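You operate a simulated robot arm through the tools that you are given. There is no shell and no other tool. Be economical: measure what you need, move in short steps, check, and stop when the job is done.

The job below is to be done with a simulated robot arm. You get a single attempt, and the scene is never put back.

## Task
Pile some things up. At the end: the teal food can (marked "BEANS") from the dryer top is on the washer top, with the black rubber pad from there on top of it and the green soap on top of that; the yellow webbing tab stands on top of the orange ice block; whatever was shut is shut again. Leave all else as you found it, and nothing knocked over. Set down upright: teal food can.

It is judged by the outcome, as a careful person would: the job done as asked, and still so three seconds after it is handed in. It fails if anything else is knocked over, pushed out of place, dropped, spilled or broken.

## Robot
A 7-joint arm with a two-finger parallel gripper, fixed in place. Base frame: the origin is at the foot of the arm, x ahead of it, y to its left, z up; the work surface is at about z = 0. Units: m, rad, N and s.
With the tool pointing down near the work surface it reaches from about 0.22 to 0.58 m from the base axis. Its first joint turns from -1.152 to 1.152 rad. Payload 2.5 kg.
Tool frame: the origin (TCP) lies between the finger pads and is the grasp point; the fingertips stand 0.023 m ahead of it; z points along the fingers, y is the line along which they close. The gripper opens to 0.094 m. The fingers are 0.038 m wide and 0.01 m thick; the gripper's body (0.054 by 0.096 m) begins 0.039 m behind the TCP.
Orientation is that of the tool frame in the base frame, as a unit quaternion [w, x, y, z]. With the fingers straight down and closing along the base's y, the tool's x points along the base's -x, its y along +y and its z along -z.

## Interface
- The arm moves only by the tool apply_moves. Its argument "plan" is a list of rows, each an object of numbers (a shift or turn left out is 0, a gripper value left out holds the last): "x", "y", "z": the shift along the tool's x, y, z in mm; "ax", "ay", "az": the turn, a rotation vector about the tool's x, y, z in rad; "grip": the opening in per cent of the stroke, from 0 (shut) to 100 (fully open). In form: [{"x": .., "y": .., "z": .., "ax": .., "ay": .., "az": .., "grip": ..}, ...]. A call has 1 to 12 rows; each row shifts and turns the commanded pose from where the row before left it, along the tool's axes as they then stand. Rows are played at 5 a second. More than 0.05 m and 0.15 rad between two rows, or a gripper value outside its range, and nothing of the call is played. Where a pose cannot be reached the arm comes as near as it can. A force on the tool above 40 N (or 10 N above the force at the start of the call, whichever is more), or a blocked arm, ends the call early, and 0.2 s more pass. Each finger travels about 0.108 m/s and halts on what it meets, pressing with about 30 N; the grip force reading is that of the motor and also rises with nothing between the fingers. The clock runs only during rows and for 0.2 s after the last one: add rows that do not move to give the fingers time. The reply holds the time, the measured pose of the TCP, the force on the tool along the base axes, the opening and the grip force, in the units named above and with some noise, with the torque about the TCP (base axes, N m) and any sound that the robot's microphone picked up, and new pictures: "views" is both (left out), scene, wrist or none.
- Cameras (640 x 400 px; columns grow to the right, rows downward): "scene" is fixed at [0.0494, -0.4254, 0.5166]; the picture's right is [0.97, 0.22, 0.00], its down [0.20, -0.88, -0.43] and it looks along [-0.10, 0.42, -0.90] (base axes); focal length 214 px, centre (320, 200). "wrist" rides on the gripper at [0.086, 0.016, -0.074] in the tool frame; the picture's right is [-0.18, 0.98, 0.00], its down [-0.58, -0.11, -0.81] and it looks along [-0.79, -0.15, 0.59] (tool axes); focal length 243 px, centre (320, 200). There is no depth. A picture from a camera that has moved, and an enlarged one, comes with that camera's place and axes in the base frame and with its lens. The place of the scene camera against the robot may be out by one fixed shift of up to 0.018 m in any direction.
- inspect(camera, box): a new picture of the part [left, top, right, bottom] of that camera's present view, enlarged. The clock stands still meanwhile.
- job_done(): hands the job in; it is judged then, once.

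Work in short steps. Places have to be worked out from the pictures, the camera data and where the tool is seen: move nearer, look again, correct. Check each grasp and each placing, and mend what went wrong. You have 120 turns and 200 pictures in all, those below and enlarged ones among them. Open the gripper and draw the arm clear of the work before you hand the job in, unless the task says otherwise; then end with one line.

The tools are called after "Emit:" as a command line: name --argument value ..., lists and objects as JSON in quotes. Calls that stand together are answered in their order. apply_moves: Moves the arm, as the interface text tells. Its arguments: {"type":"object","properties":{"plan":{"type":"array"},"views":{"type":"string","enum":["both","scene","wrist","none"]}},"required":["plan"]} The other tools are called the same way: inspect (camera, box) takes an enlarged picture of a part of a camera's view; job_done () hands the job in.

At the start:

```text
clock: 0.0
eef_pos: [0.2969, 0.2357, 0.2949]
ee_rot: [0.0, 0.0, 1.0, -0.001]
ft_force: [0.2, -0.5, -1.2]
torque: [-0.02, 0.02, 0.03]
finger_gap: 0.0943
grasp_force: 0.0
```

scene: 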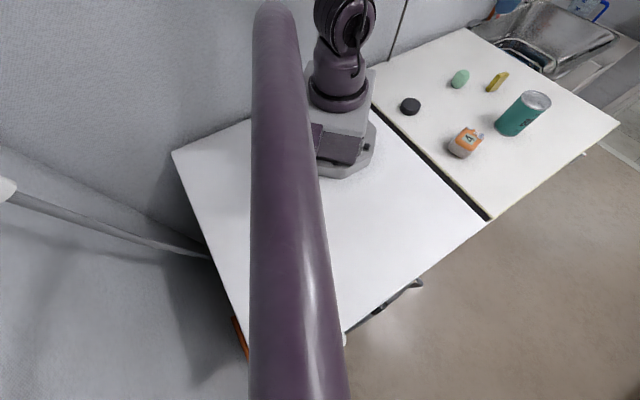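
wrist: 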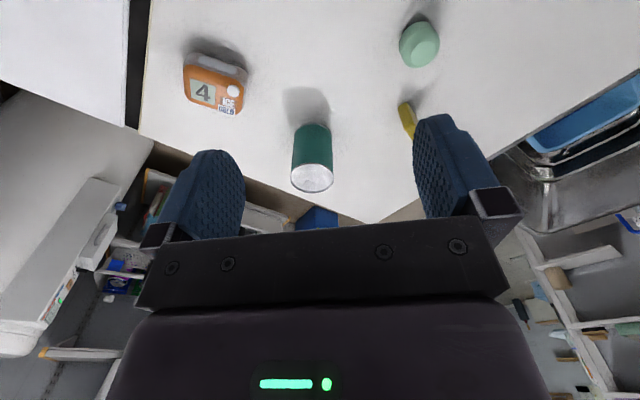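

I'll look closely at the objects first: all of them seem to be on the far (y>0) top, with the empty top nearer the scene camera.

Emit:
inspect --camera "scene" --box '[380, 50, 580, 175]'

Emit:
inspect --camera "wrist" --box '[140, 0, 460, 200]'

Emit:
inspect --camera "scene" --box '[160, 100, 500, 400]'

```text
3.20 times, centred on (480, 112) of scene
camera zoom: at [0.0494, -0.4254, 0.5166], right [0.97, 0.22, 0.0], down [0.2, -0.88, -0.43], along [-0.1, 0.42, -0.9], focal length 686 px, centre (-192, 480)
```

zoom: 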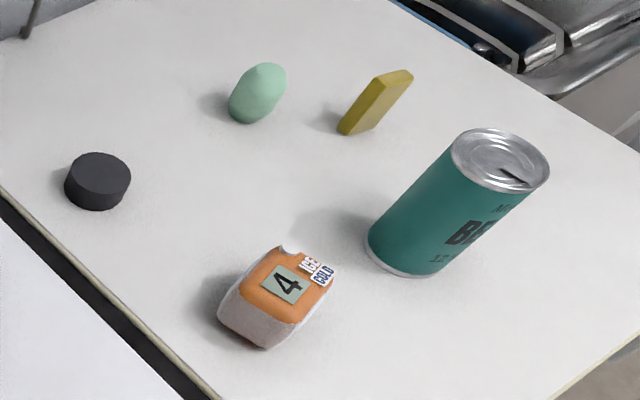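

```text
2.00 times, centred on (300, 100) of wrist
camera zoom: at [0.2107, 0.2527, 0.3699], right [0.18, 0.98, 0.0], down [0.58, -0.11, 0.81], along [0.79, -0.15, -0.59], focal length 485 px, centre (360, 400)
```

zoom: 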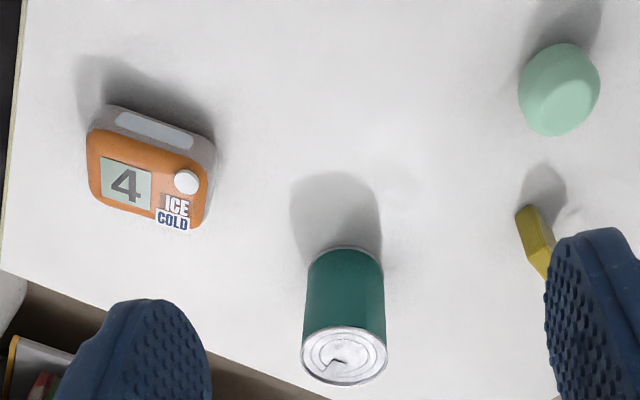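

```text
1.33 times, centred on (330, 250) of scene
camera zoom: at [0.0494, -0.4254, 0.5166], right [0.97, 0.22, 0.0], down [0.2, -0.88, -0.43], along [-0.1, 0.42, -0.9], focal length 286 px, centre (307, 133)
```

zoom: 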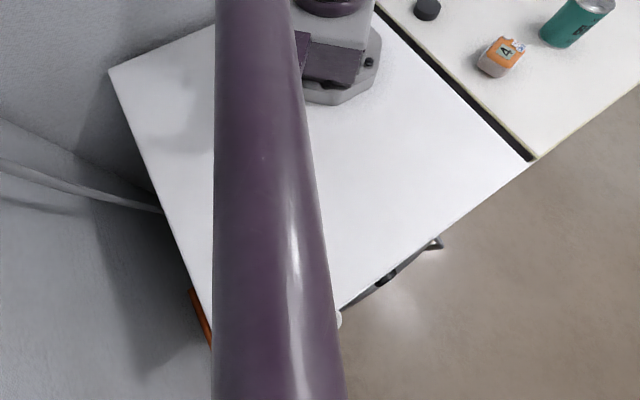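

The can measures about 72 mm across and 100 mm tall, near (0.511, 0.182). The tops meet along a diagonal gap, and the arm's foot is on the washer side. I'll move to above the can first and check.

Emit:
apply_moves --plan '[{"x": -35, "y": -11, "z": 14, "grip": 100}, {"x": -43, "y": -11, "z": 14}, {"x": -43, "y": -11, "z": 14}, {"x": -43, "y": -11, "z": 14}, {"x": -43, "y": -10, "z": 14}, {"x": -7}, {}, {}]'

```text
clock: 1.8
eef_pos: [0.5112, 0.1822, 0.2263]
ee_rot: [0.0, 0.0, 1.0, 0.0]
ft_force: [-0.2, 0.5, -0.2]
torque: [0.0, -0.03, 0.03]
finger_gap: 0.0938
grasp_force: 0.1
camera wrist: at [0.4241, 0.198, 0.3012], right [0.18, 0.98, 0.0], down [0.58, -0.11, 0.81], along [0.79, -0.15, -0.59], focal length 243 px, centre (320, 200)
```

scene: 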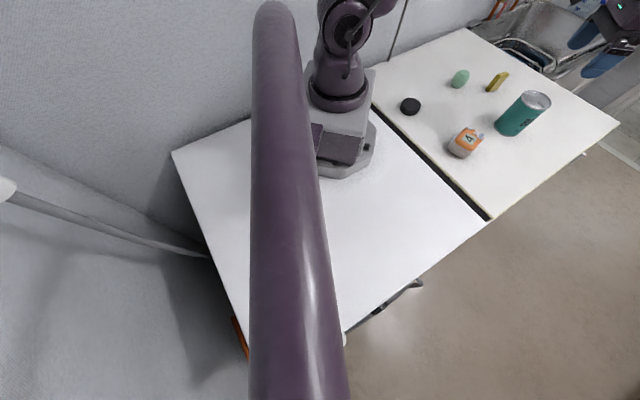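
wrist: 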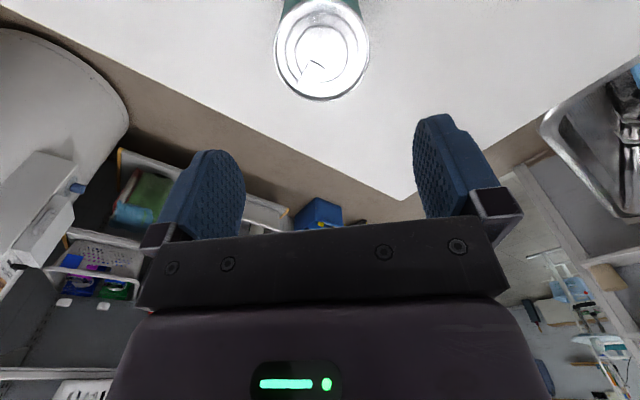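

The purple tube didn't move with the arm, so it's a fixed prop to steer clear of. The can's centre refines to about (0.507, 0.184); I'll go straight down around it to z ≈ 0.076.

Emit:
apply_moves --plan '[{"x": 4, "y": 2, "z": 30}, {"z": 40}, {"z": 40}, {"z": 20}, {"z": 20}, {}, {}]'

```text
clock: 3.4
eef_pos: [0.5079, 0.1855, 0.0766]
ee_rot: [0.001, 0.0, 1.0, 0.0]
ft_force: [-0.2, -0.4, 0.1]
torque: [0.05, -0.02, -0.03]
finger_gap: 0.0939
grasp_force: 0.1
camera wrist: at [0.4202, 0.2021, 0.1509], right [0.18, 0.98, 0.0], down [0.58, -0.11, 0.81], along [0.79, -0.15, -0.59], focal length 243 px, centre (320, 200)
```

scene: 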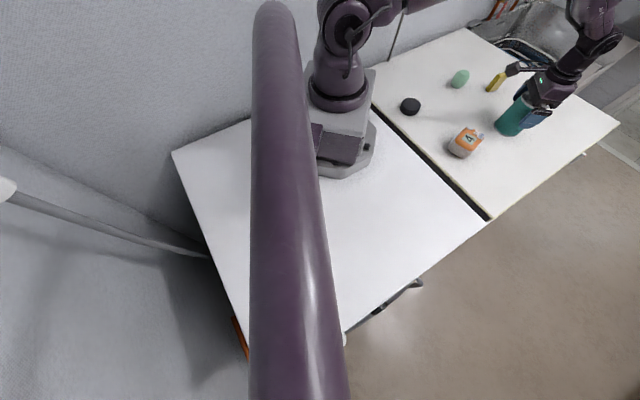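
wrist: 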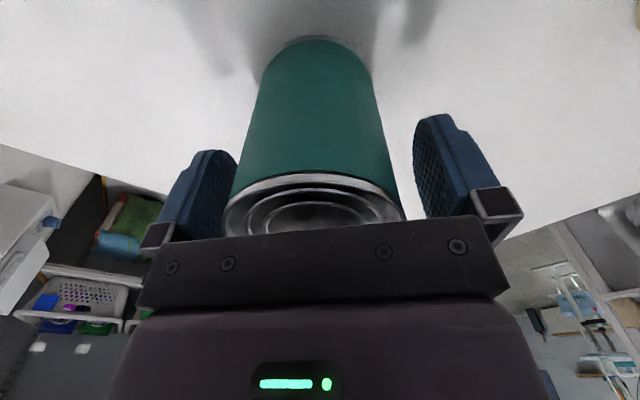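

Well straddled; I'll nudge 2 mm and close on the can.

Emit:
apply_moves --plan '[{"y": -2}, {"grip": 60}, {"grip": 60}, {"grip": 60}]' --views "wrist"

```text
clock: 4.4
eef_pos: [0.5077, 0.1832, 0.0765]
ee_rot: [0.0, 0.001, 1.0, 0.0]
ft_force: [0.4, -0.5, -0.1]
torque: [0.05, -0.03, 0.03]
finger_gap: 0.0703
grasp_force: 30.0
camera wrist: at [0.4203, 0.1997, 0.151], right [0.18, 0.98, 0.0], down [0.58, -0.11, 0.81], along [0.79, -0.15, -0.59], focal length 243 px, centre (320, 200)
```

wrist: 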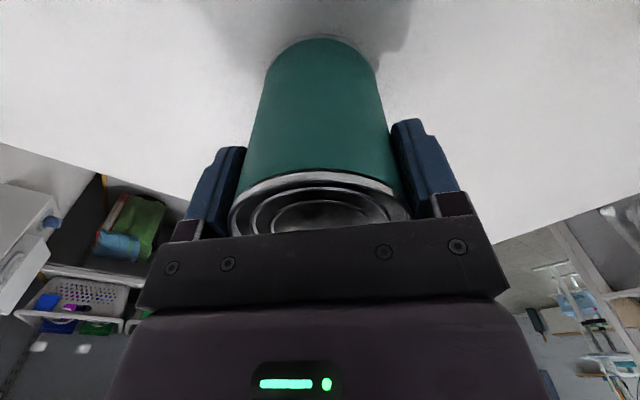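

Gripped at 70 mm. Squeeze command a bit tighter and lift.

Emit:
apply_moves --plan '[{"grip": 50}, {"z": -20}, {"z": -40}, {"z": -40}, {"z": -20}, {}]'

```text
clock: 5.8
eef_pos: [0.5086, 0.1827, 0.1945]
ee_rot: [-0.001, -0.001, 1.0, 0.0]
ft_force: [-0.2, 0.2, -4.4]
torque: [-0.03, 0.03, -0.01]
finger_gap: 0.0704
grasp_force: 30.3
camera wrist: at [0.4212, 0.1991, 0.2697], right [0.18, 0.98, 0.0], down [0.58, -0.11, 0.81], along [0.79, -0.15, -0.59], focal length 243 px, centre (320, 200)
```

scene: 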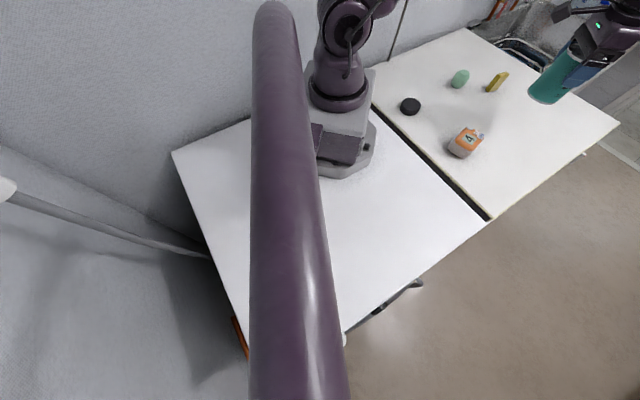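
wrist: 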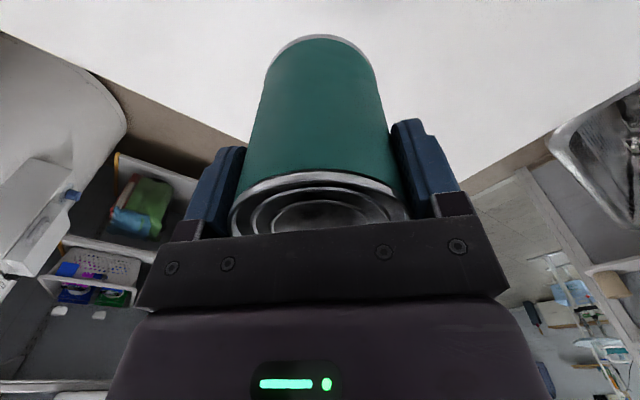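

Can is held firmly (≈0.45 kg). Carrying it across to above (0.27, −0.10) on the washer top.

Emit:
apply_moves --plan '[{"x": 15, "y": -18}, {"x": 28, "y": -33}, {"x": 28, "y": -33}, {"x": 28, "y": -33}, {"x": 28, "y": -33}, {"x": 28, "y": -33}, {"x": 28, "y": -33}, {"x": 28, "y": -33}, {"x": 18, "y": -22}, {"x": 10, "y": -12}, {}, {}]'

```text
clock: 8.4
eef_pos: [0.2698, -0.0991, 0.1954]
ee_rot: [0.0, 0.0, 1.0, 0.0]
ft_force: [0.0, -0.1, -3.7]
torque: [-0.02, 0.01, -0.01]
finger_gap: 0.0705
grasp_force: 30.3
camera wrist: at [0.1819, -0.0838, 0.27], right [0.18, 0.98, 0.0], down [0.58, -0.11, 0.81], along [0.79, -0.15, -0.59], focal length 243 px, centre (320, 200)
```

scene: 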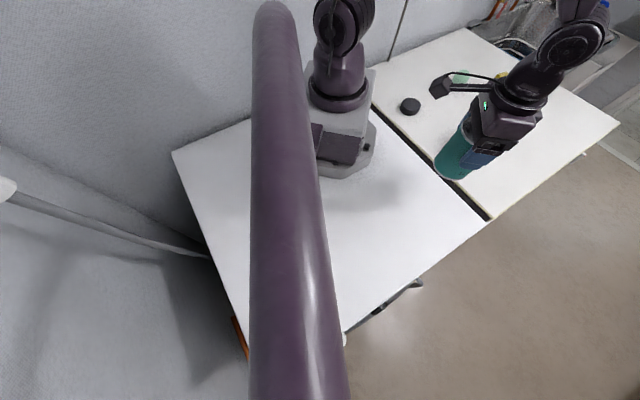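
wrist: 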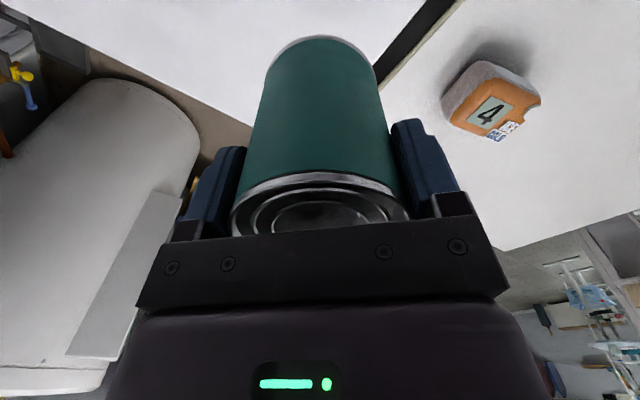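

Position agrees with the gap line (x+y≈0.288), so there's ~8 cm to the gap. Lowering, slowly near contact.

Emit:
apply_moves --plan '[{"z": 40}, {"z": 40}, {"z": 25}, {"z": 7}, {"z": 3}, {"z": 2}, {}]'

```text
clock: 10.0
eef_pos: [0.2692, -0.1006, 0.0767]
ee_rot: [0.0, 0.001, 1.0, 0.001]
ft_force: [0.1, 0.1, -5.4]
torque: [-0.01, 0.04, -0.01]
finger_gap: 0.0708
grasp_force: 29.8
camera wrist: at [0.1822, -0.0845, 0.1527], right [0.18, 0.98, 0.0], down [0.58, -0.11, 0.81], along [0.79, -0.15, -0.59], focal length 243 px, centre (320, 200)
```

scene: 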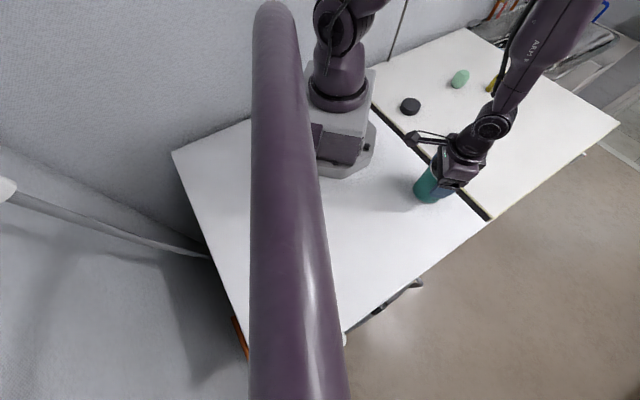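
wrist: 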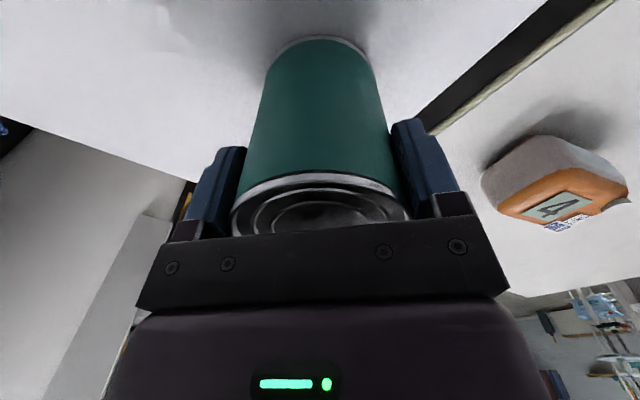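

Still no upward push; feel downward in 1 mm steps.

Emit:
apply_moves --plan '[{"z": 1}, {"z": 1}, {}]' --views "none"

Emit:
inspect --camera "wrist" --box '[220, 0, 420, 125]'

```text
clock: 10.8
eef_pos: [0.271, -0.1002, 0.0759]
ee_rot: [0.0, 0.001, 1.0, -0.001]
ft_force: [-5.5, 0.3, 10.9]
torque: [-0.07, -0.13, -0.06]
finger_gap: 0.0706
grasp_force: 29.9
```

```text
3.20 times, centred on (320, 62) of wrist
camera zoom: at [0.182, -0.0844, 0.1511], right [0.18, 0.98, 0.0], down [0.58, -0.11, 0.81], along [0.79, -0.15, -0.59], focal length 776 px, centre (320, 640)
```

zoom: 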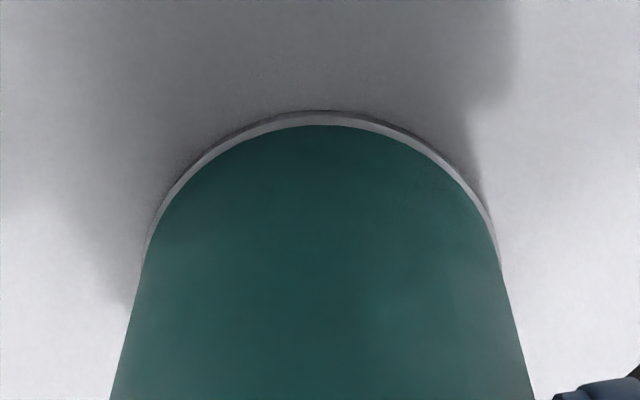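

Contact is felt (+11 N). Back off 1 mm to relax the press, then open and rise.

Emit:
apply_moves --plan '[{"z": -1}, {"grip": 75}, {"grip": 100}, {"grip": 100}, {"z": -20}, {"z": -40}, {"z": -40}, {"z": -40}, {}]'

```text
clock: 12.8
eef_pos: [0.2705, -0.1003, 0.2183]
ee_rot: [0.0, -0.001, 1.0, -0.001]
ft_force: [-0.9, -0.3, -0.4]
torque: [0.01, -0.03, -0.01]
finger_gap: 0.0939
grasp_force: 0.0
camera wrist: at [0.1829, -0.0854, 0.293], right [0.18, 0.98, 0.0], down [0.58, -0.11, 0.81], along [0.79, -0.15, -0.59], focal length 243 px, centre (320, 200)
```

scene: 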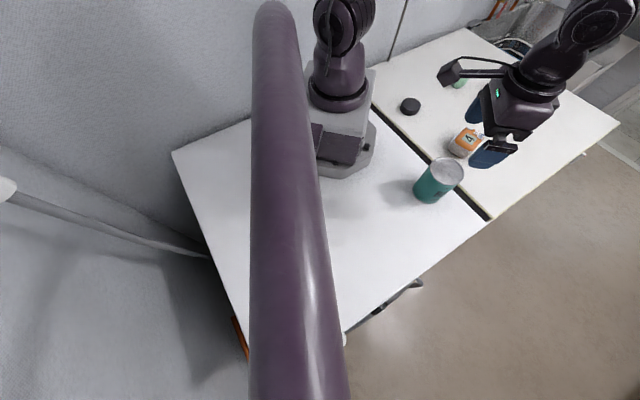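
wrist: 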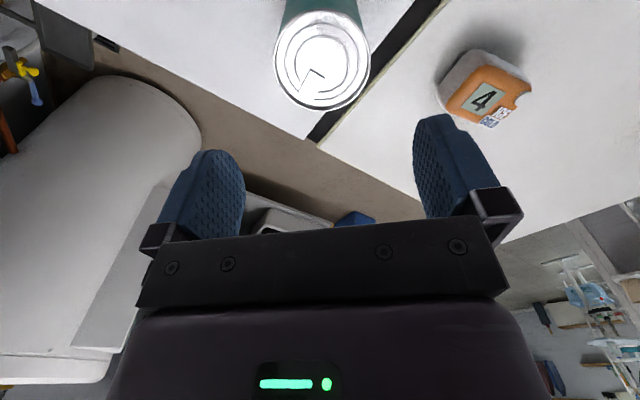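

The can stands upright at about (0.269, −0.100). Next, move above the black pad, near (0.205, 0.22), for a wrist view.

Emit:
apply_moves --plan '[{"x": 5, "y": 30}, {"x": 9, "y": 45}, {"x": 9, "y": 45}, {"x": 9, "y": 45}, {"x": 9, "y": 45}, {"x": 9, "y": 45}, {"x": 9, "y": 45}, {"x": 6, "y": 20}, {}, {}]'

```text
clock: 15.0
eef_pos: [0.2037, 0.2204, 0.2177]
ee_rot: [0.0, 0.0, 1.0, 0.0]
ft_force: [0.1, 0.0, -0.3]
torque: [0.01, 0.01, -0.02]
finger_gap: 0.0943
grasp_force: 0.1
camera wrist: at [0.1151, 0.2348, 0.2921], right [0.18, 0.98, 0.0], down [0.58, -0.11, 0.81], along [0.79, -0.15, -0.59], focal length 243 px, centre (320, 200)
```

scene: 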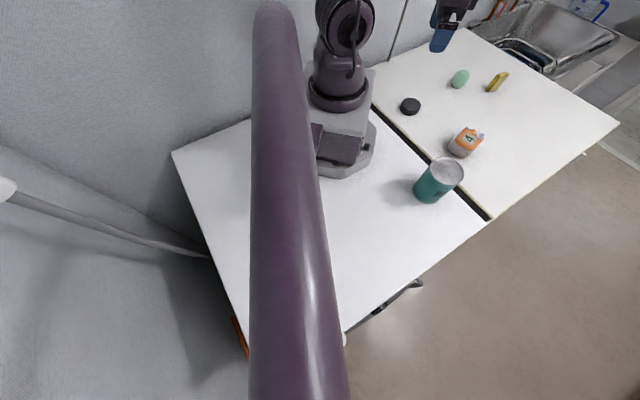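
wrist: 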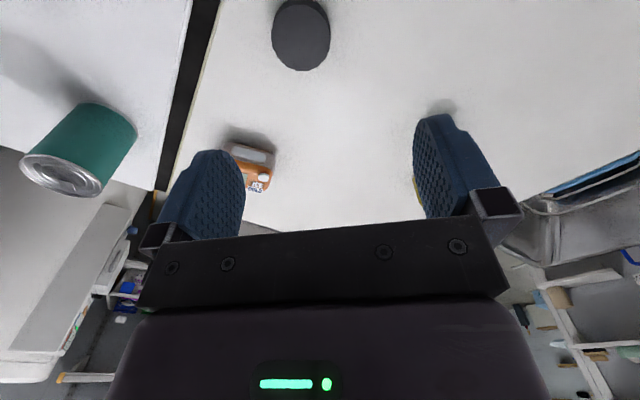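

Emit:
inspect --camera "wrist" --box '[240, 0, 368, 80]'

```text
5.00 times, centred on (304, 40) of wrist
camera zoom: at [0.1151, 0.2348, 0.2921], right [0.18, 0.98, 0.0], down [0.58, -0.11, 0.81], along [0.79, -0.15, -0.59], focal length 1213 px, centre (400, 1000)
```

zoom: 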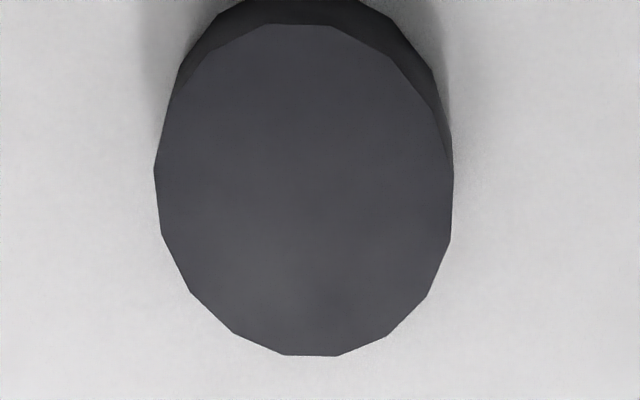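

The pad is ~58 mm across, ~20 mm thick, at (0.211, 0.198). Align and descend to z≈0.03.

Emit:
apply_moves --plan '[{"x": -8, "y": -22, "z": 20}, {"z": 45}, {"z": 45}, {"z": 40}, {"z": 25}, {"z": 10}, {"z": 3}, {}]'

```text
clock: 16.8
eef_pos: [0.2121, 0.1973, 0.0294]
ee_rot: [0.0, 0.0, 1.0, 0.001]
ft_force: [-0.6, 0.2, 0.2]
torque: [0.0, -0.04, -0.02]
finger_gap: 0.0942
grasp_force: 0.1
camera wrist: at [0.1241, 0.213, 0.1039], right [0.18, 0.98, 0.0], down [0.58, -0.11, 0.81], along [0.79, -0.15, -0.59], focal length 243 px, centre (320, 200)
```

scene: 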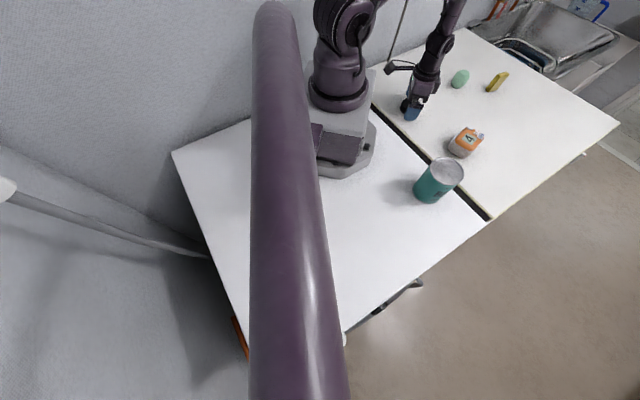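
wrist: 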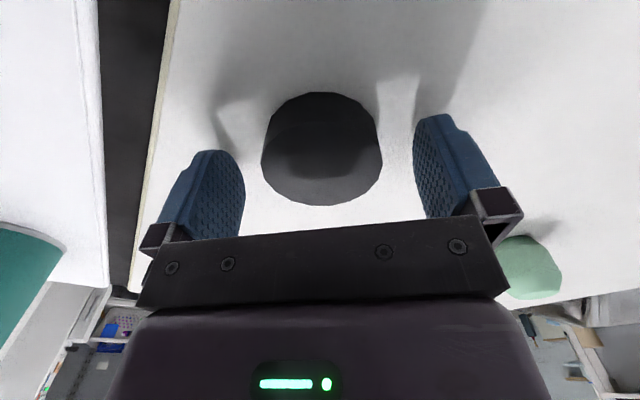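

Well centred. Close and lift slightly.

Emit:
apply_moves --plan '[{"z": 2}, {"grip": 45}, {"grip": 45}, {"grip": 45}, {"z": -20}, {"z": -30}, {}]'

```text
clock: 18.4
eef_pos: [0.2118, 0.1973, 0.0755]
ee_rot: [0.0, -0.001, 1.0, 0.001]
ft_force: [-0.2, -0.7, -0.9]
torque: [-0.02, -0.01, -0.02]
finger_gap: 0.059
grasp_force: 30.1
camera wrist: at [0.1248, 0.2131, 0.1504], right [0.18, 0.98, 0.0], down [0.58, -0.11, 0.81], along [0.79, -0.15, -0.59], focal length 243 px, centre (320, 200)
```

scene: 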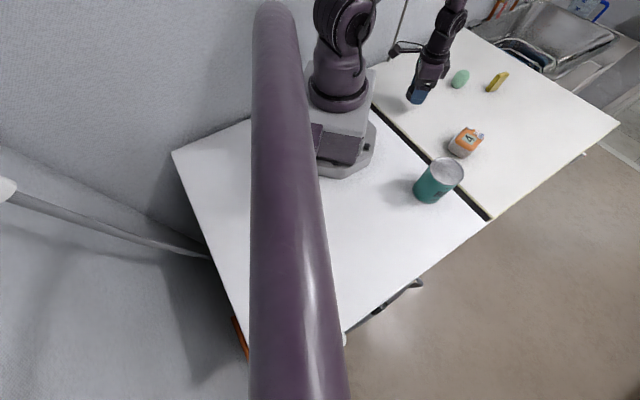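
wrist: 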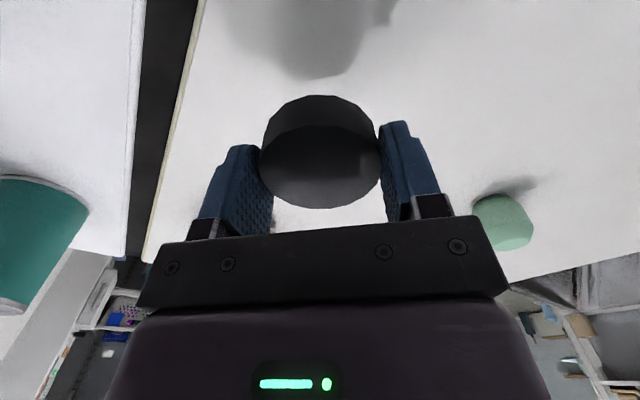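

Pad held at 59 mm. Raise to z≈0.19 and carry over the can at (0.269, −0.100).

Emit:
apply_moves --plan '[{"z": -45}, {"z": -45}, {"z": -20}, {"x": -6, "y": -33}, {"x": -8, "y": -44}, {"x": -8, "y": -44}, {"x": -8, "y": -44}, {"x": -8, "y": -44}, {"x": -8, "y": -44}, {"x": -6, "y": -29}, {"x": -5, "y": -15}, {}]'

```text
clock: 21.0
eef_pos: [0.2675, -0.0996, 0.186]
ee_rot: [0.0, -0.001, 1.0, 0.0]
ft_force: [0.7, 0.2, 0.4]
torque: [-0.01, 0.0, -0.02]
finger_gap: 0.0589
grasp_force: 30.2
camera wrist: at [0.1805, -0.0846, 0.2609], right [0.18, 0.98, 0.0], down [0.58, -0.11, 0.81], along [0.79, -0.15, -0.59], focal length 243 px, centre (320, 200)
```

scene: 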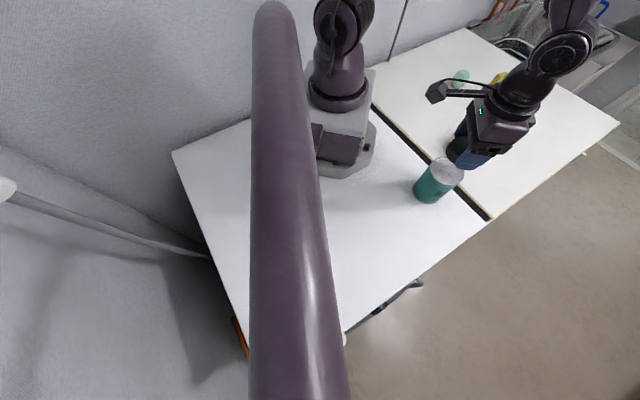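
wrist: 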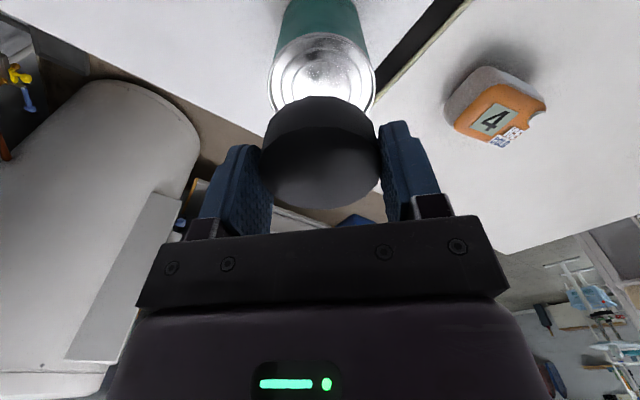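

Aligned over the can. Lower to just above its top.

Emit:
apply_moves --plan '[{"x": -1, "z": 25}, {"z": 20}, {"z": 7}, {}]'

```text
clock: 22.0
eef_pos: [0.2699, -0.0991, 0.1342]
ee_rot: [-0.001, -0.001, 1.0, 0.0]
ft_force: [-0.6, -0.1, -0.5]
torque: [0.0, 0.01, 0.0]
finger_gap: 0.0587
grasp_force: 29.9
camera wrist: at [0.1823, -0.0841, 0.2094], right [0.18, 0.98, 0.0], down [0.58, -0.11, 0.81], along [0.79, -0.15, -0.59], focal length 243 px, centre (320, 200)
```

scene: 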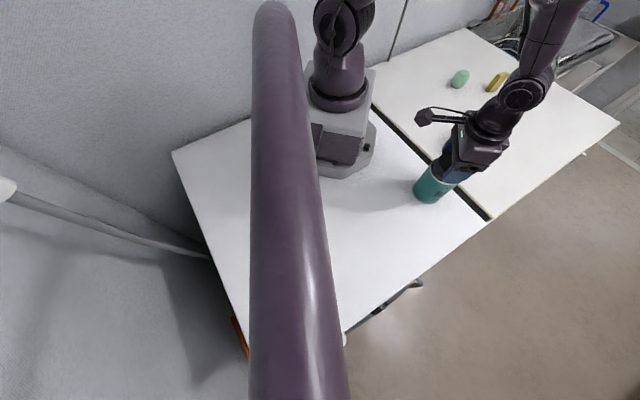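
wrist: 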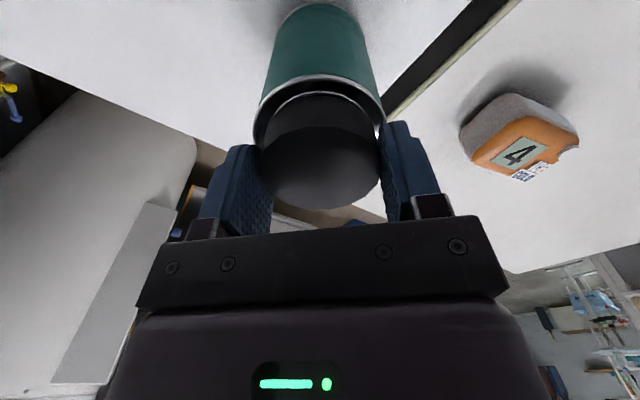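

Nicely centred on the rim. Feel down in small steps.

Emit:
apply_moves --plan '[{"z": 2}, {"z": 2}, {"z": 1}, {}]' --views "wrist"

```text
clock: 23.0
eef_pos: [0.2706, -0.0998, 0.1312]
ee_rot: [0.0, 0.0, 1.0, 0.001]
ft_force: [-5.0, 4.3, 29.7]
torque: [0.13, 0.13, -0.02]
finger_gap: 0.0591
grasp_force: 29.5
camera wrist: at [0.1827, -0.0838, 0.2055], right [0.18, 0.98, 0.0], down [0.58, -0.11, 0.81], along [0.79, -0.15, -0.59], focal length 243 px, centre (320, 200)
```

wrist: 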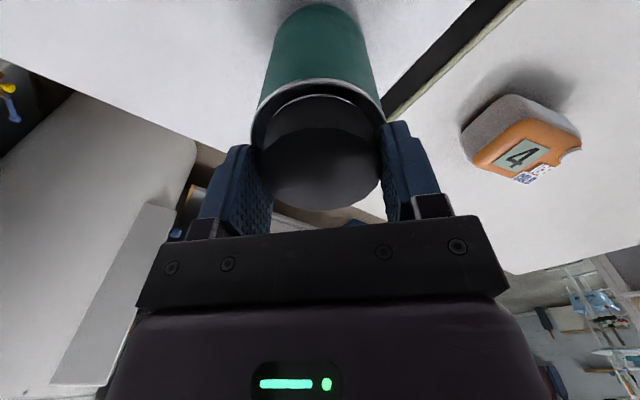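

Seated, pressing 30 N. Ease up 2 mm, release, and rise.

Emit:
apply_moves --plan '[{"z": -1.5}, {}, {"grip": 80}, {"grip": 100}, {"grip": 100}, {"z": -25}, {"z": -40}, {"z": -40}, {}]'

```text
clock: 25.0
eef_pos: [0.2708, -0.0982, 0.2366]
ee_rot: [0.0, 0.0, 1.0, 0.0]
ft_force: [-0.6, 0.0, 0.6]
torque: [-0.02, 0.0, 0.04]
finger_gap: 0.094
grasp_force: 0.1
camera wrist: at [0.1827, -0.0826, 0.3117], right [0.18, 0.98, 0.0], down [0.58, -0.11, 0.81], along [0.79, -0.15, -0.59], focal length 243 px, centre (320, 200)
```

scene: 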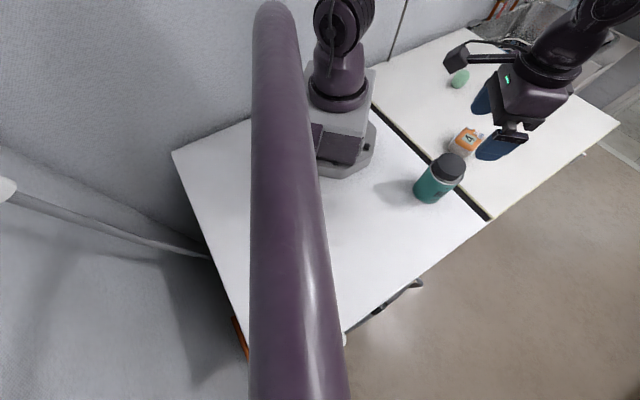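
wrist: 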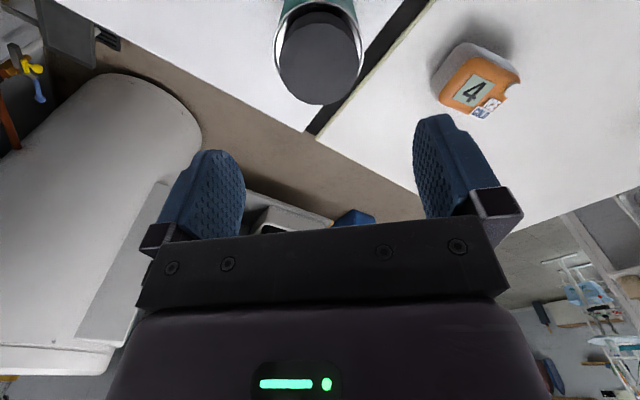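

Pad sits flat on the can. Next, the soap at about (0.367, 0.353): move above it for a closer look.

Emit:
apply_moves --plan '[{"x": -5, "y": 30}, {"x": -10, "y": 46}, {"x": -10, "y": 46}, {"x": -10, "y": 46}, {"x": -10, "y": 46}, {"x": -10, "y": 46}, {"x": -10, "y": 46}, {"x": -10, "y": 46}, {"x": -10, "y": 46}, {"x": -5, "y": 30, "z": 20}, {"x": 0, "y": 20, "z": 20}, {}]'

```text
clock: 27.6
eef_pos: [0.3586, 0.3505, 0.1986]
ee_rot: [0.0, 0.0, 1.0, 0.0]
ft_force: [-1.2, 0.1, 0.1]
torque: [-0.01, 0.0, 0.01]
finger_gap: 0.0941
grasp_force: 0.1
camera wrist: at [0.2706, 0.3654, 0.2722], right [0.18, 0.98, 0.0], down [0.58, -0.11, 0.81], along [0.79, -0.15, -0.59], focal length 243 px, centre (320, 200)
```

scene: 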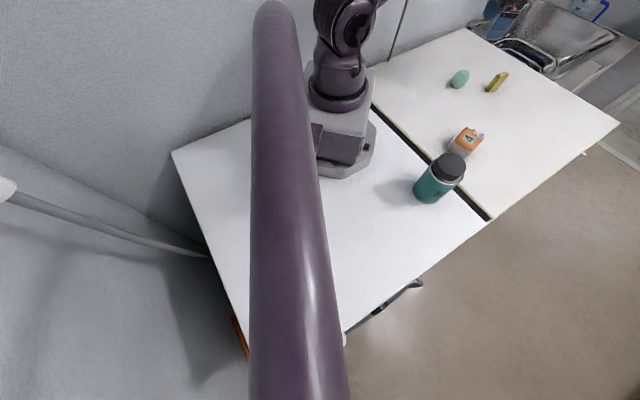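
wrist: 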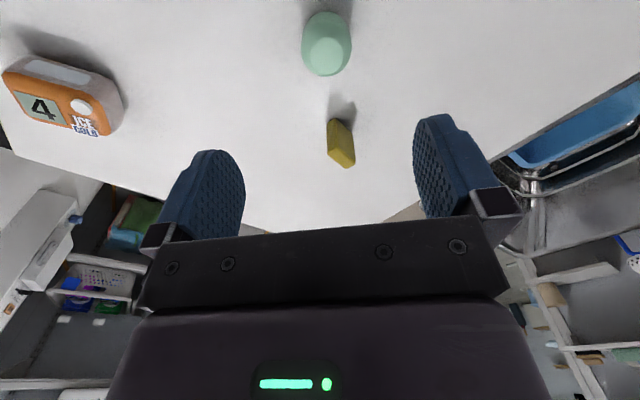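

Emit:
inspect --camera "wrist" --box '[248, 0, 408, 100]'

Emit:
inspect --camera "wrist" --box '[290, 90, 400, 180]'

Emit:
inspect --camera "scene" --box '[440, 55, 520, 105]'

```text
4.00 times, centred on (328, 50) of wrist
camera zoom: at [0.2706, 0.3654, 0.2722], right [0.18, 0.98, 0.0], down [0.58, -0.11, 0.81], along [0.79, -0.15, -0.59], focal length 970 px, centre (288, 800)
```

zoom: 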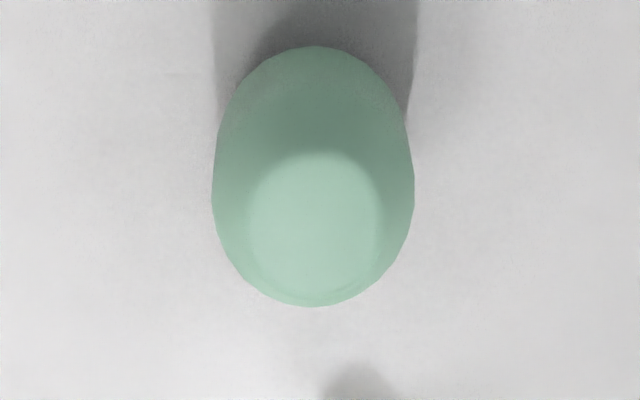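

```text
4.44 times, centred on (345, 135) of wrist
camera zoom: at [0.2706, 0.3654, 0.2722], right [0.18, 0.98, 0.0], down [0.58, -0.11, 0.81], along [0.79, -0.15, -0.59], focal length 1078 px, centre (209, 489)
```

zoom: 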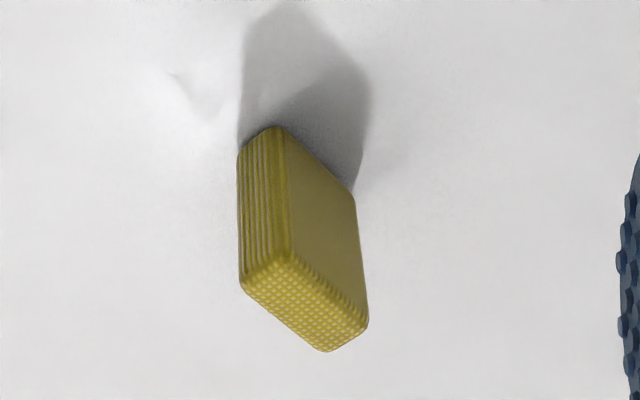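

```text
8.00 times, centred on (480, 80) of scene
camera zoom: at [0.0494, -0.4253, 0.5166], right [0.97, 0.22, 0.0], down [0.2, -0.88, -0.43], along [-0.1, 0.42, -0.9], focal length 1716 px, centre (-960, 1160)
```

zoom: 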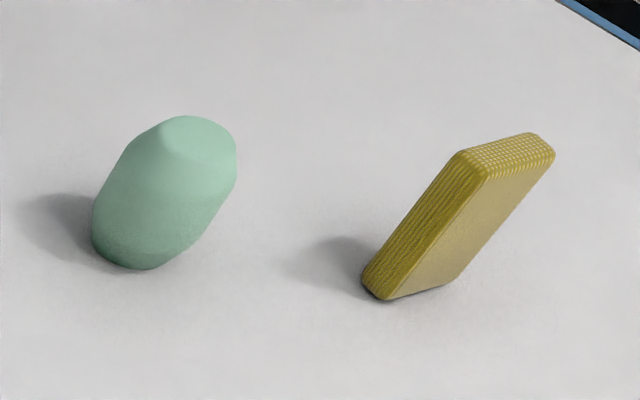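

The soap is a ~46 mm wide barrel, ~45 mm tall, at (0.366, 0.353), standing on a flat end. The tab is a thin slab on end. Descend on the soap.

Emit:
apply_moves --plan '[{"x": -7, "y": 2, "z": 25}, {"z": 45}, {"z": 45}, {"z": 30}, {"z": 15}, {"z": 7}, {}]'

```text
clock: 29.2
eef_pos: [0.367, 0.3514, 0.0292]
ee_rot: [0.0, 0.0, 1.0, 0.001]
ft_force: [-0.1, 1.2, 0.0]
torque: [-0.02, 0.0, 0.0]
finger_gap: 0.094
grasp_force: 0.0
camera wrist: at [0.2787, 0.3665, 0.104], right [0.18, 0.98, 0.0], down [0.58, -0.11, 0.81], along [0.79, -0.15, -0.59], focal length 243 px, centre (320, 200)
```

scene: 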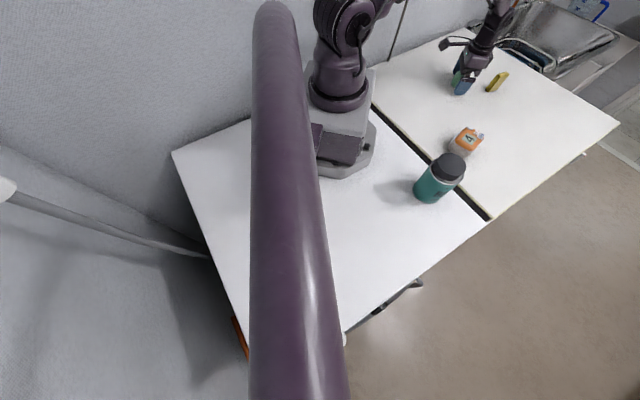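
wrist: 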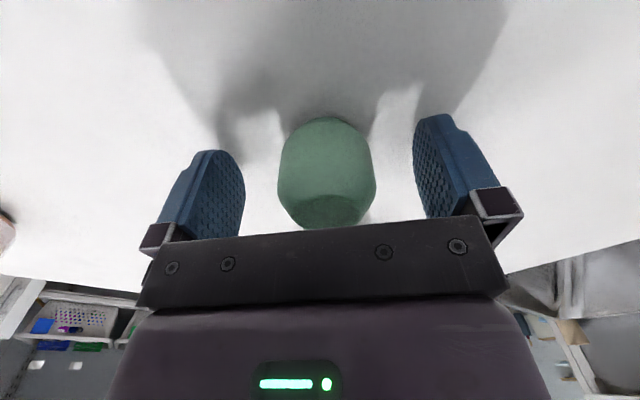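

Centred. Close to grip.

Emit:
apply_moves --plan '[{"grip": 60}, {"grip": 30}, {"grip": 30}, {"grip": 30}]' --views "wrist"

```text
clock: 30.2
eef_pos: [0.3668, 0.3497, 0.0282]
ee_rot: [0.001, 0.0, 1.0, 0.0]
ft_force: [-0.1, -0.5, -0.1]
torque: [0.01, -0.01, -0.01]
finger_gap: 0.0449
grasp_force: 30.4
camera wrist: at [0.2787, 0.3664, 0.1041], right [0.18, 0.98, 0.0], down [0.58, -0.11, 0.81], along [0.79, -0.15, -0.59], focal length 243 px, centre (320, 200)
```

wrist: 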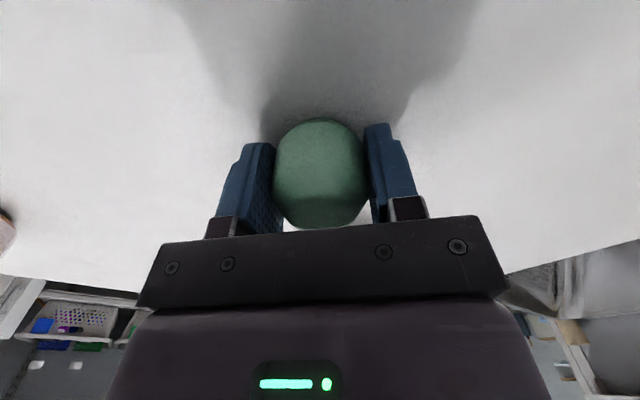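

Gripped at 45 mm. Lift straight up to z≈0.22.

Emit:
apply_moves --plan '[{"z": -10}, {"z": -40}, {"z": -45}, {"z": -45}, {"z": -50}, {}]' --views "wrist"

```text
clock: 31.6
eef_pos: [0.3663, 0.3504, 0.2216]
ee_rot: [0.001, 0.0, 1.0, 0.0]
ft_force: [-0.4, 0.4, -0.6]
torque: [-0.03, 0.0, 0.03]
finger_gap: 0.0447
grasp_force: 30.2
camera wrist: at [0.2786, 0.3661, 0.296], right [0.18, 0.98, 0.0], down [0.58, -0.11, 0.81], along [0.79, -0.15, -0.59], focal length 243 px, centre (320, 200)
```

wrist: 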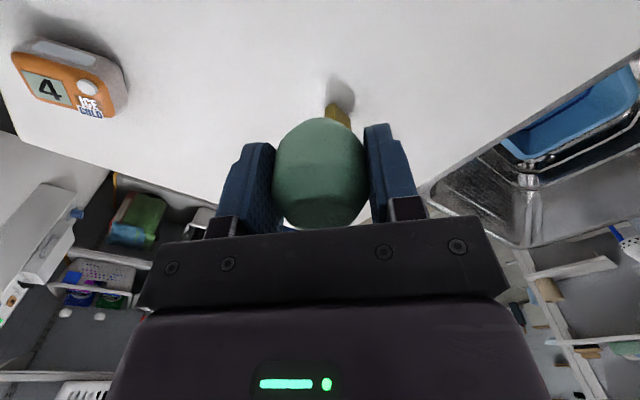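

Soap secure. Carry it over to above the stack at (0.269, −0.099).

Emit:
apply_moves --plan '[{"x": 5, "y": -25}, {"x": 10, "y": -45}, {"x": 10, "y": -45}, {"x": 10, "y": -45}, {"x": 10, "y": -45}, {"x": 10, "y": -45}, {"x": 10, "y": -45}, {"x": 10, "y": -45}, {"x": 10, "y": -45}, {"x": 7, "y": -40}, {"x": 5, "y": -24}, {}]'

```text
clock: 34.2
eef_pos: [0.271, -0.0978, 0.2183]
ee_rot: [0.0, 0.001, 1.0, 0.0]
ft_force: [0.0, 0.2, -0.5]
torque: [0.0, 0.0, 0.03]
finger_gap: 0.0447
grasp_force: 30.2
camera wrist: at [0.1832, -0.0821, 0.2931], right [0.18, 0.98, 0.0], down [0.58, -0.11, 0.81], along [0.79, -0.15, -0.59], focal length 243 px, centre (320, 200)
```

scene: 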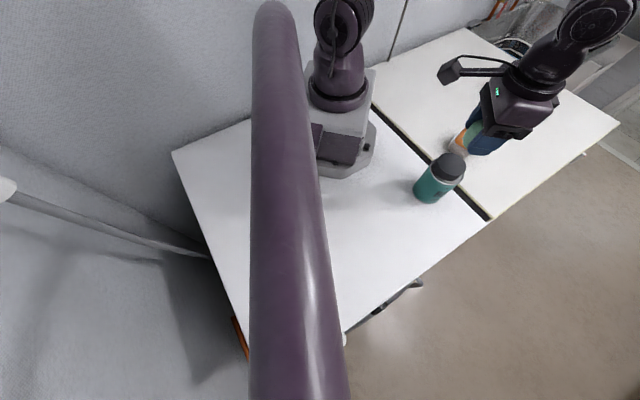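
wrist: 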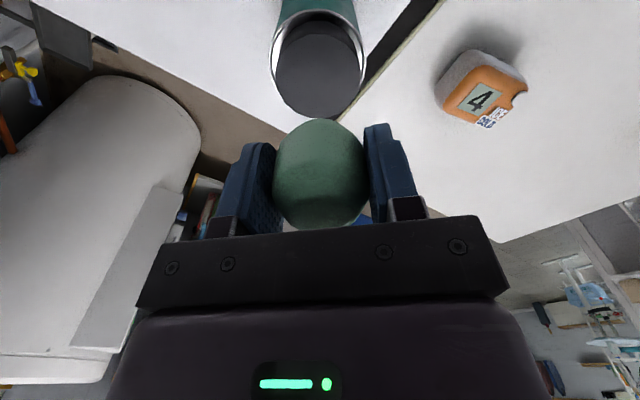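

Lower to just above the pad (expected contact at TCP z ≈ 0.152–0.155).

Emit:
apply_moves --plan '[{"x": 1, "z": 25}, {"z": 20}, {"z": 12}, {}]' --views "wrist"

```text
clock: 35.2
eef_pos: [0.2697, -0.0992, 0.1612]
ee_rot: [0.0, 0.001, 1.0, 0.0]
ft_force: [-0.5, -0.4, 0.2]
torque: [0.0, 0.0, 0.03]
finger_gap: 0.0446
grasp_force: 30.2
camera wrist: at [0.1821, -0.0829, 0.2367], right [0.18, 0.98, 0.0], down [0.58, -0.11, 0.81], along [0.79, -0.15, -0.59], focal length 243 px, centre (320, 200)
```

wrist: 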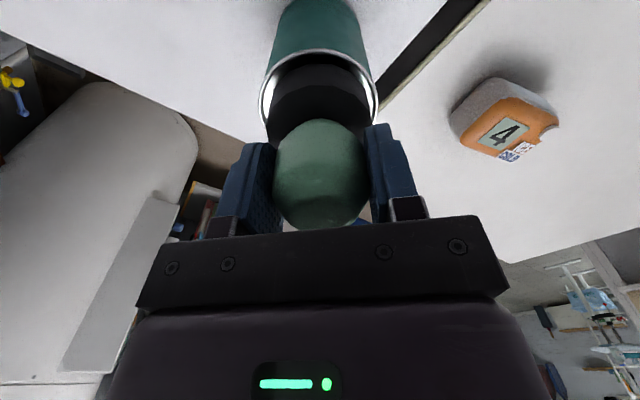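

Emit:
apply_moves --plan '[{"z": 2}, {"z": 2}, {"z": 1}, {}]' --views "none"

```text
clock: 36.2
eef_pos: [0.2704, -0.0979, 0.1568]
ee_rot: [0.0, 0.0, 1.0, -0.001]
ft_force: [0.1, 0.2, -1.5]
torque: [0.01, 0.01, 0.01]
finger_gap: 0.0449
grasp_force: 30.1
```

No contact yet at z = 0.157; continue in 1 mm steps.

Emit:
apply_moves --plan '[{"z": 1}, {"z": 1}, {}]' --views "none"

```text
clock: 37.0
eef_pos: [0.2693, -0.0977, 0.1557]
ee_rot: [0.0, 0.0, 1.0, 0.0]
ft_force: [-1.7, 1.5, 13.1]
torque: [-0.01, 0.04, 0.02]
finger_gap: 0.0446
grasp_force: 30.3
```

Contact (13 N). Ease up slightly and open gently, then look before rising.

Emit:
apply_moves --plan '[{"z": -0.7}, {}, {"grip": 60}, {"grip": 70}, {"grip": 70}]' --views "wrist"

```text
clock: 38.2
eef_pos: [0.2691, -0.0973, 0.1566]
ee_rot: [0.0, 0.0, 1.0, 0.0]
ft_force: [-0.3, -0.2, 0.3]
torque: [-0.01, 0.0, 0.04]
finger_gap: 0.0659
grasp_force: 0.1
camera wrist: at [0.1822, -0.0819, 0.2313], right [0.18, 0.98, 0.0], down [0.58, -0.11, 0.81], along [0.79, -0.15, -0.59], focal length 243 px, centre (320, 200)
```

wrist: 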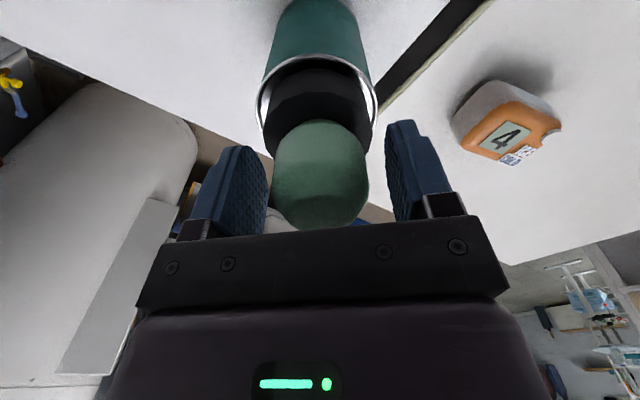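

Stable after release. Rise straight up, clear of it.

Emit:
apply_moves --plan '[{"grip": 85}, {"z": -20}, {"z": -40}, {"z": -40}, {}]'

```text
clock: 39.4
eef_pos: [0.2691, -0.0972, 0.2565]
ee_rot: [0.0, 0.0, 1.0, 0.001]
ft_force: [-0.1, 0.2, 0.3]
torque: [0.01, 0.0, 0.01]
finger_gap: 0.08
grasp_force: 0.1
camera wrist: at [0.1816, -0.0817, 0.3313], right [0.18, 0.98, 0.0], down [0.58, -0.11, 0.81], along [0.79, -0.15, -0.59], focal length 243 px, centre (320, 200)
```

scene: 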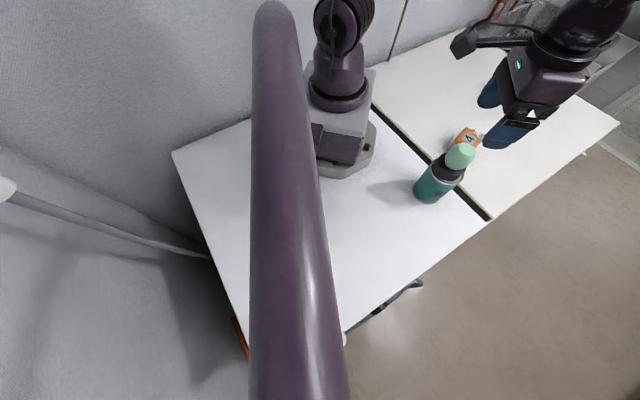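
wrist: 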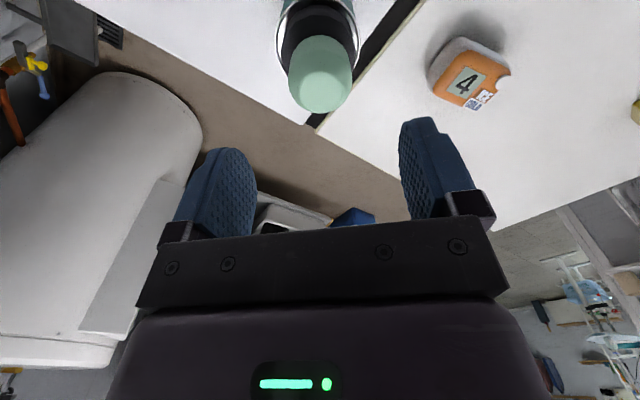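

The stack stands: can, pad, soap. Now survey the ice block top from above (≈0.36, 0.07).

Emit:
apply_moves --plan '[{"x": -20, "y": 40}, {"x": -20, "y": 40}, {"x": -20, "y": 40}, {"x": -20, "y": 40}, {"x": 0, "y": 7, "z": 30}, {"z": 20, "grip": 100}, {}]' --views "wrist"

Emit:
inspect --camera "wrist" --box '[240, 0, 400, 100]'

Emit:
inspect --camera "scene" --box '[400, 110, 520, 210]'

```text
clock: 41.0
eef_pos: [0.3513, 0.07, 0.2061]
ee_rot: [0.001, 0.0, 1.0, 0.0]
ft_force: [-0.5, 0.1, 0.6]
torque: [-0.01, 0.01, 0.0]
finger_gap: 0.0941
grasp_force: 0.1
camera wrist: at [0.263, 0.0851, 0.2805], right [0.18, 0.98, 0.0], down [0.58, -0.11, 0.81], along [0.79, -0.15, -0.59], focal length 243 px, centre (320, 200)
```

wrist: 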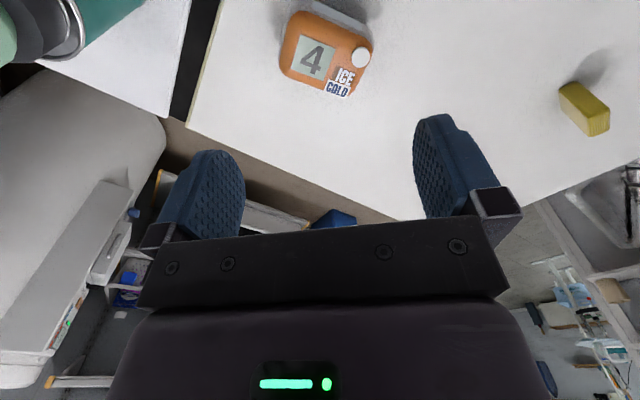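

```text
4.00 times, centred on (320, 50) of wrist
camera zoom: at [0.263, 0.0851, 0.2805], right [0.18, 0.98, 0.0], down [0.58, -0.11, 0.81], along [0.79, -0.15, -0.59], focal length 970 px, centre (320, 800)
```

zoom: 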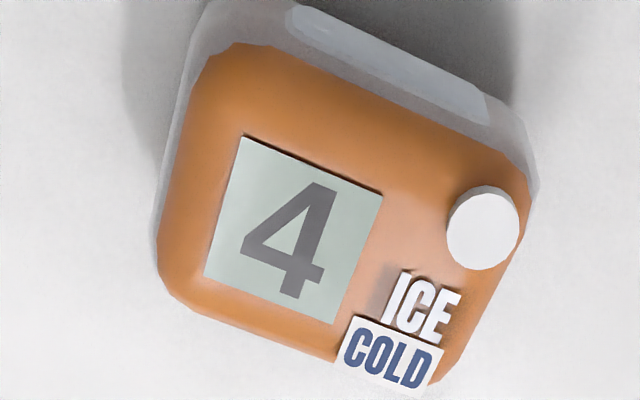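

```text
4.00 times, centred on (460, 160) of scene
camera zoom: at [0.0494, -0.4253, 0.5166], right [0.97, 0.22, 0.0], down [0.2, -0.88, -0.43], along [-0.1, 0.42, -0.9], focal length 858 px, centre (-240, 360)
```

zoom: 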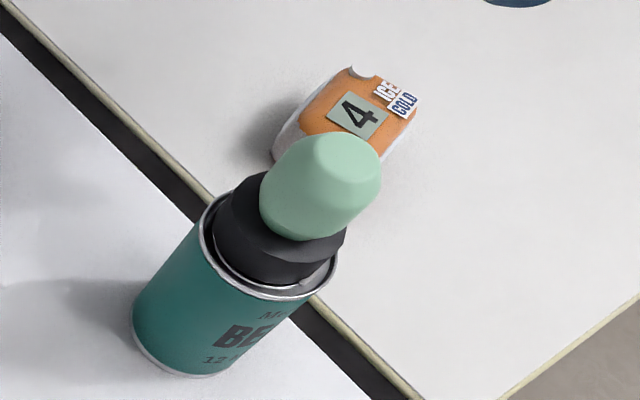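

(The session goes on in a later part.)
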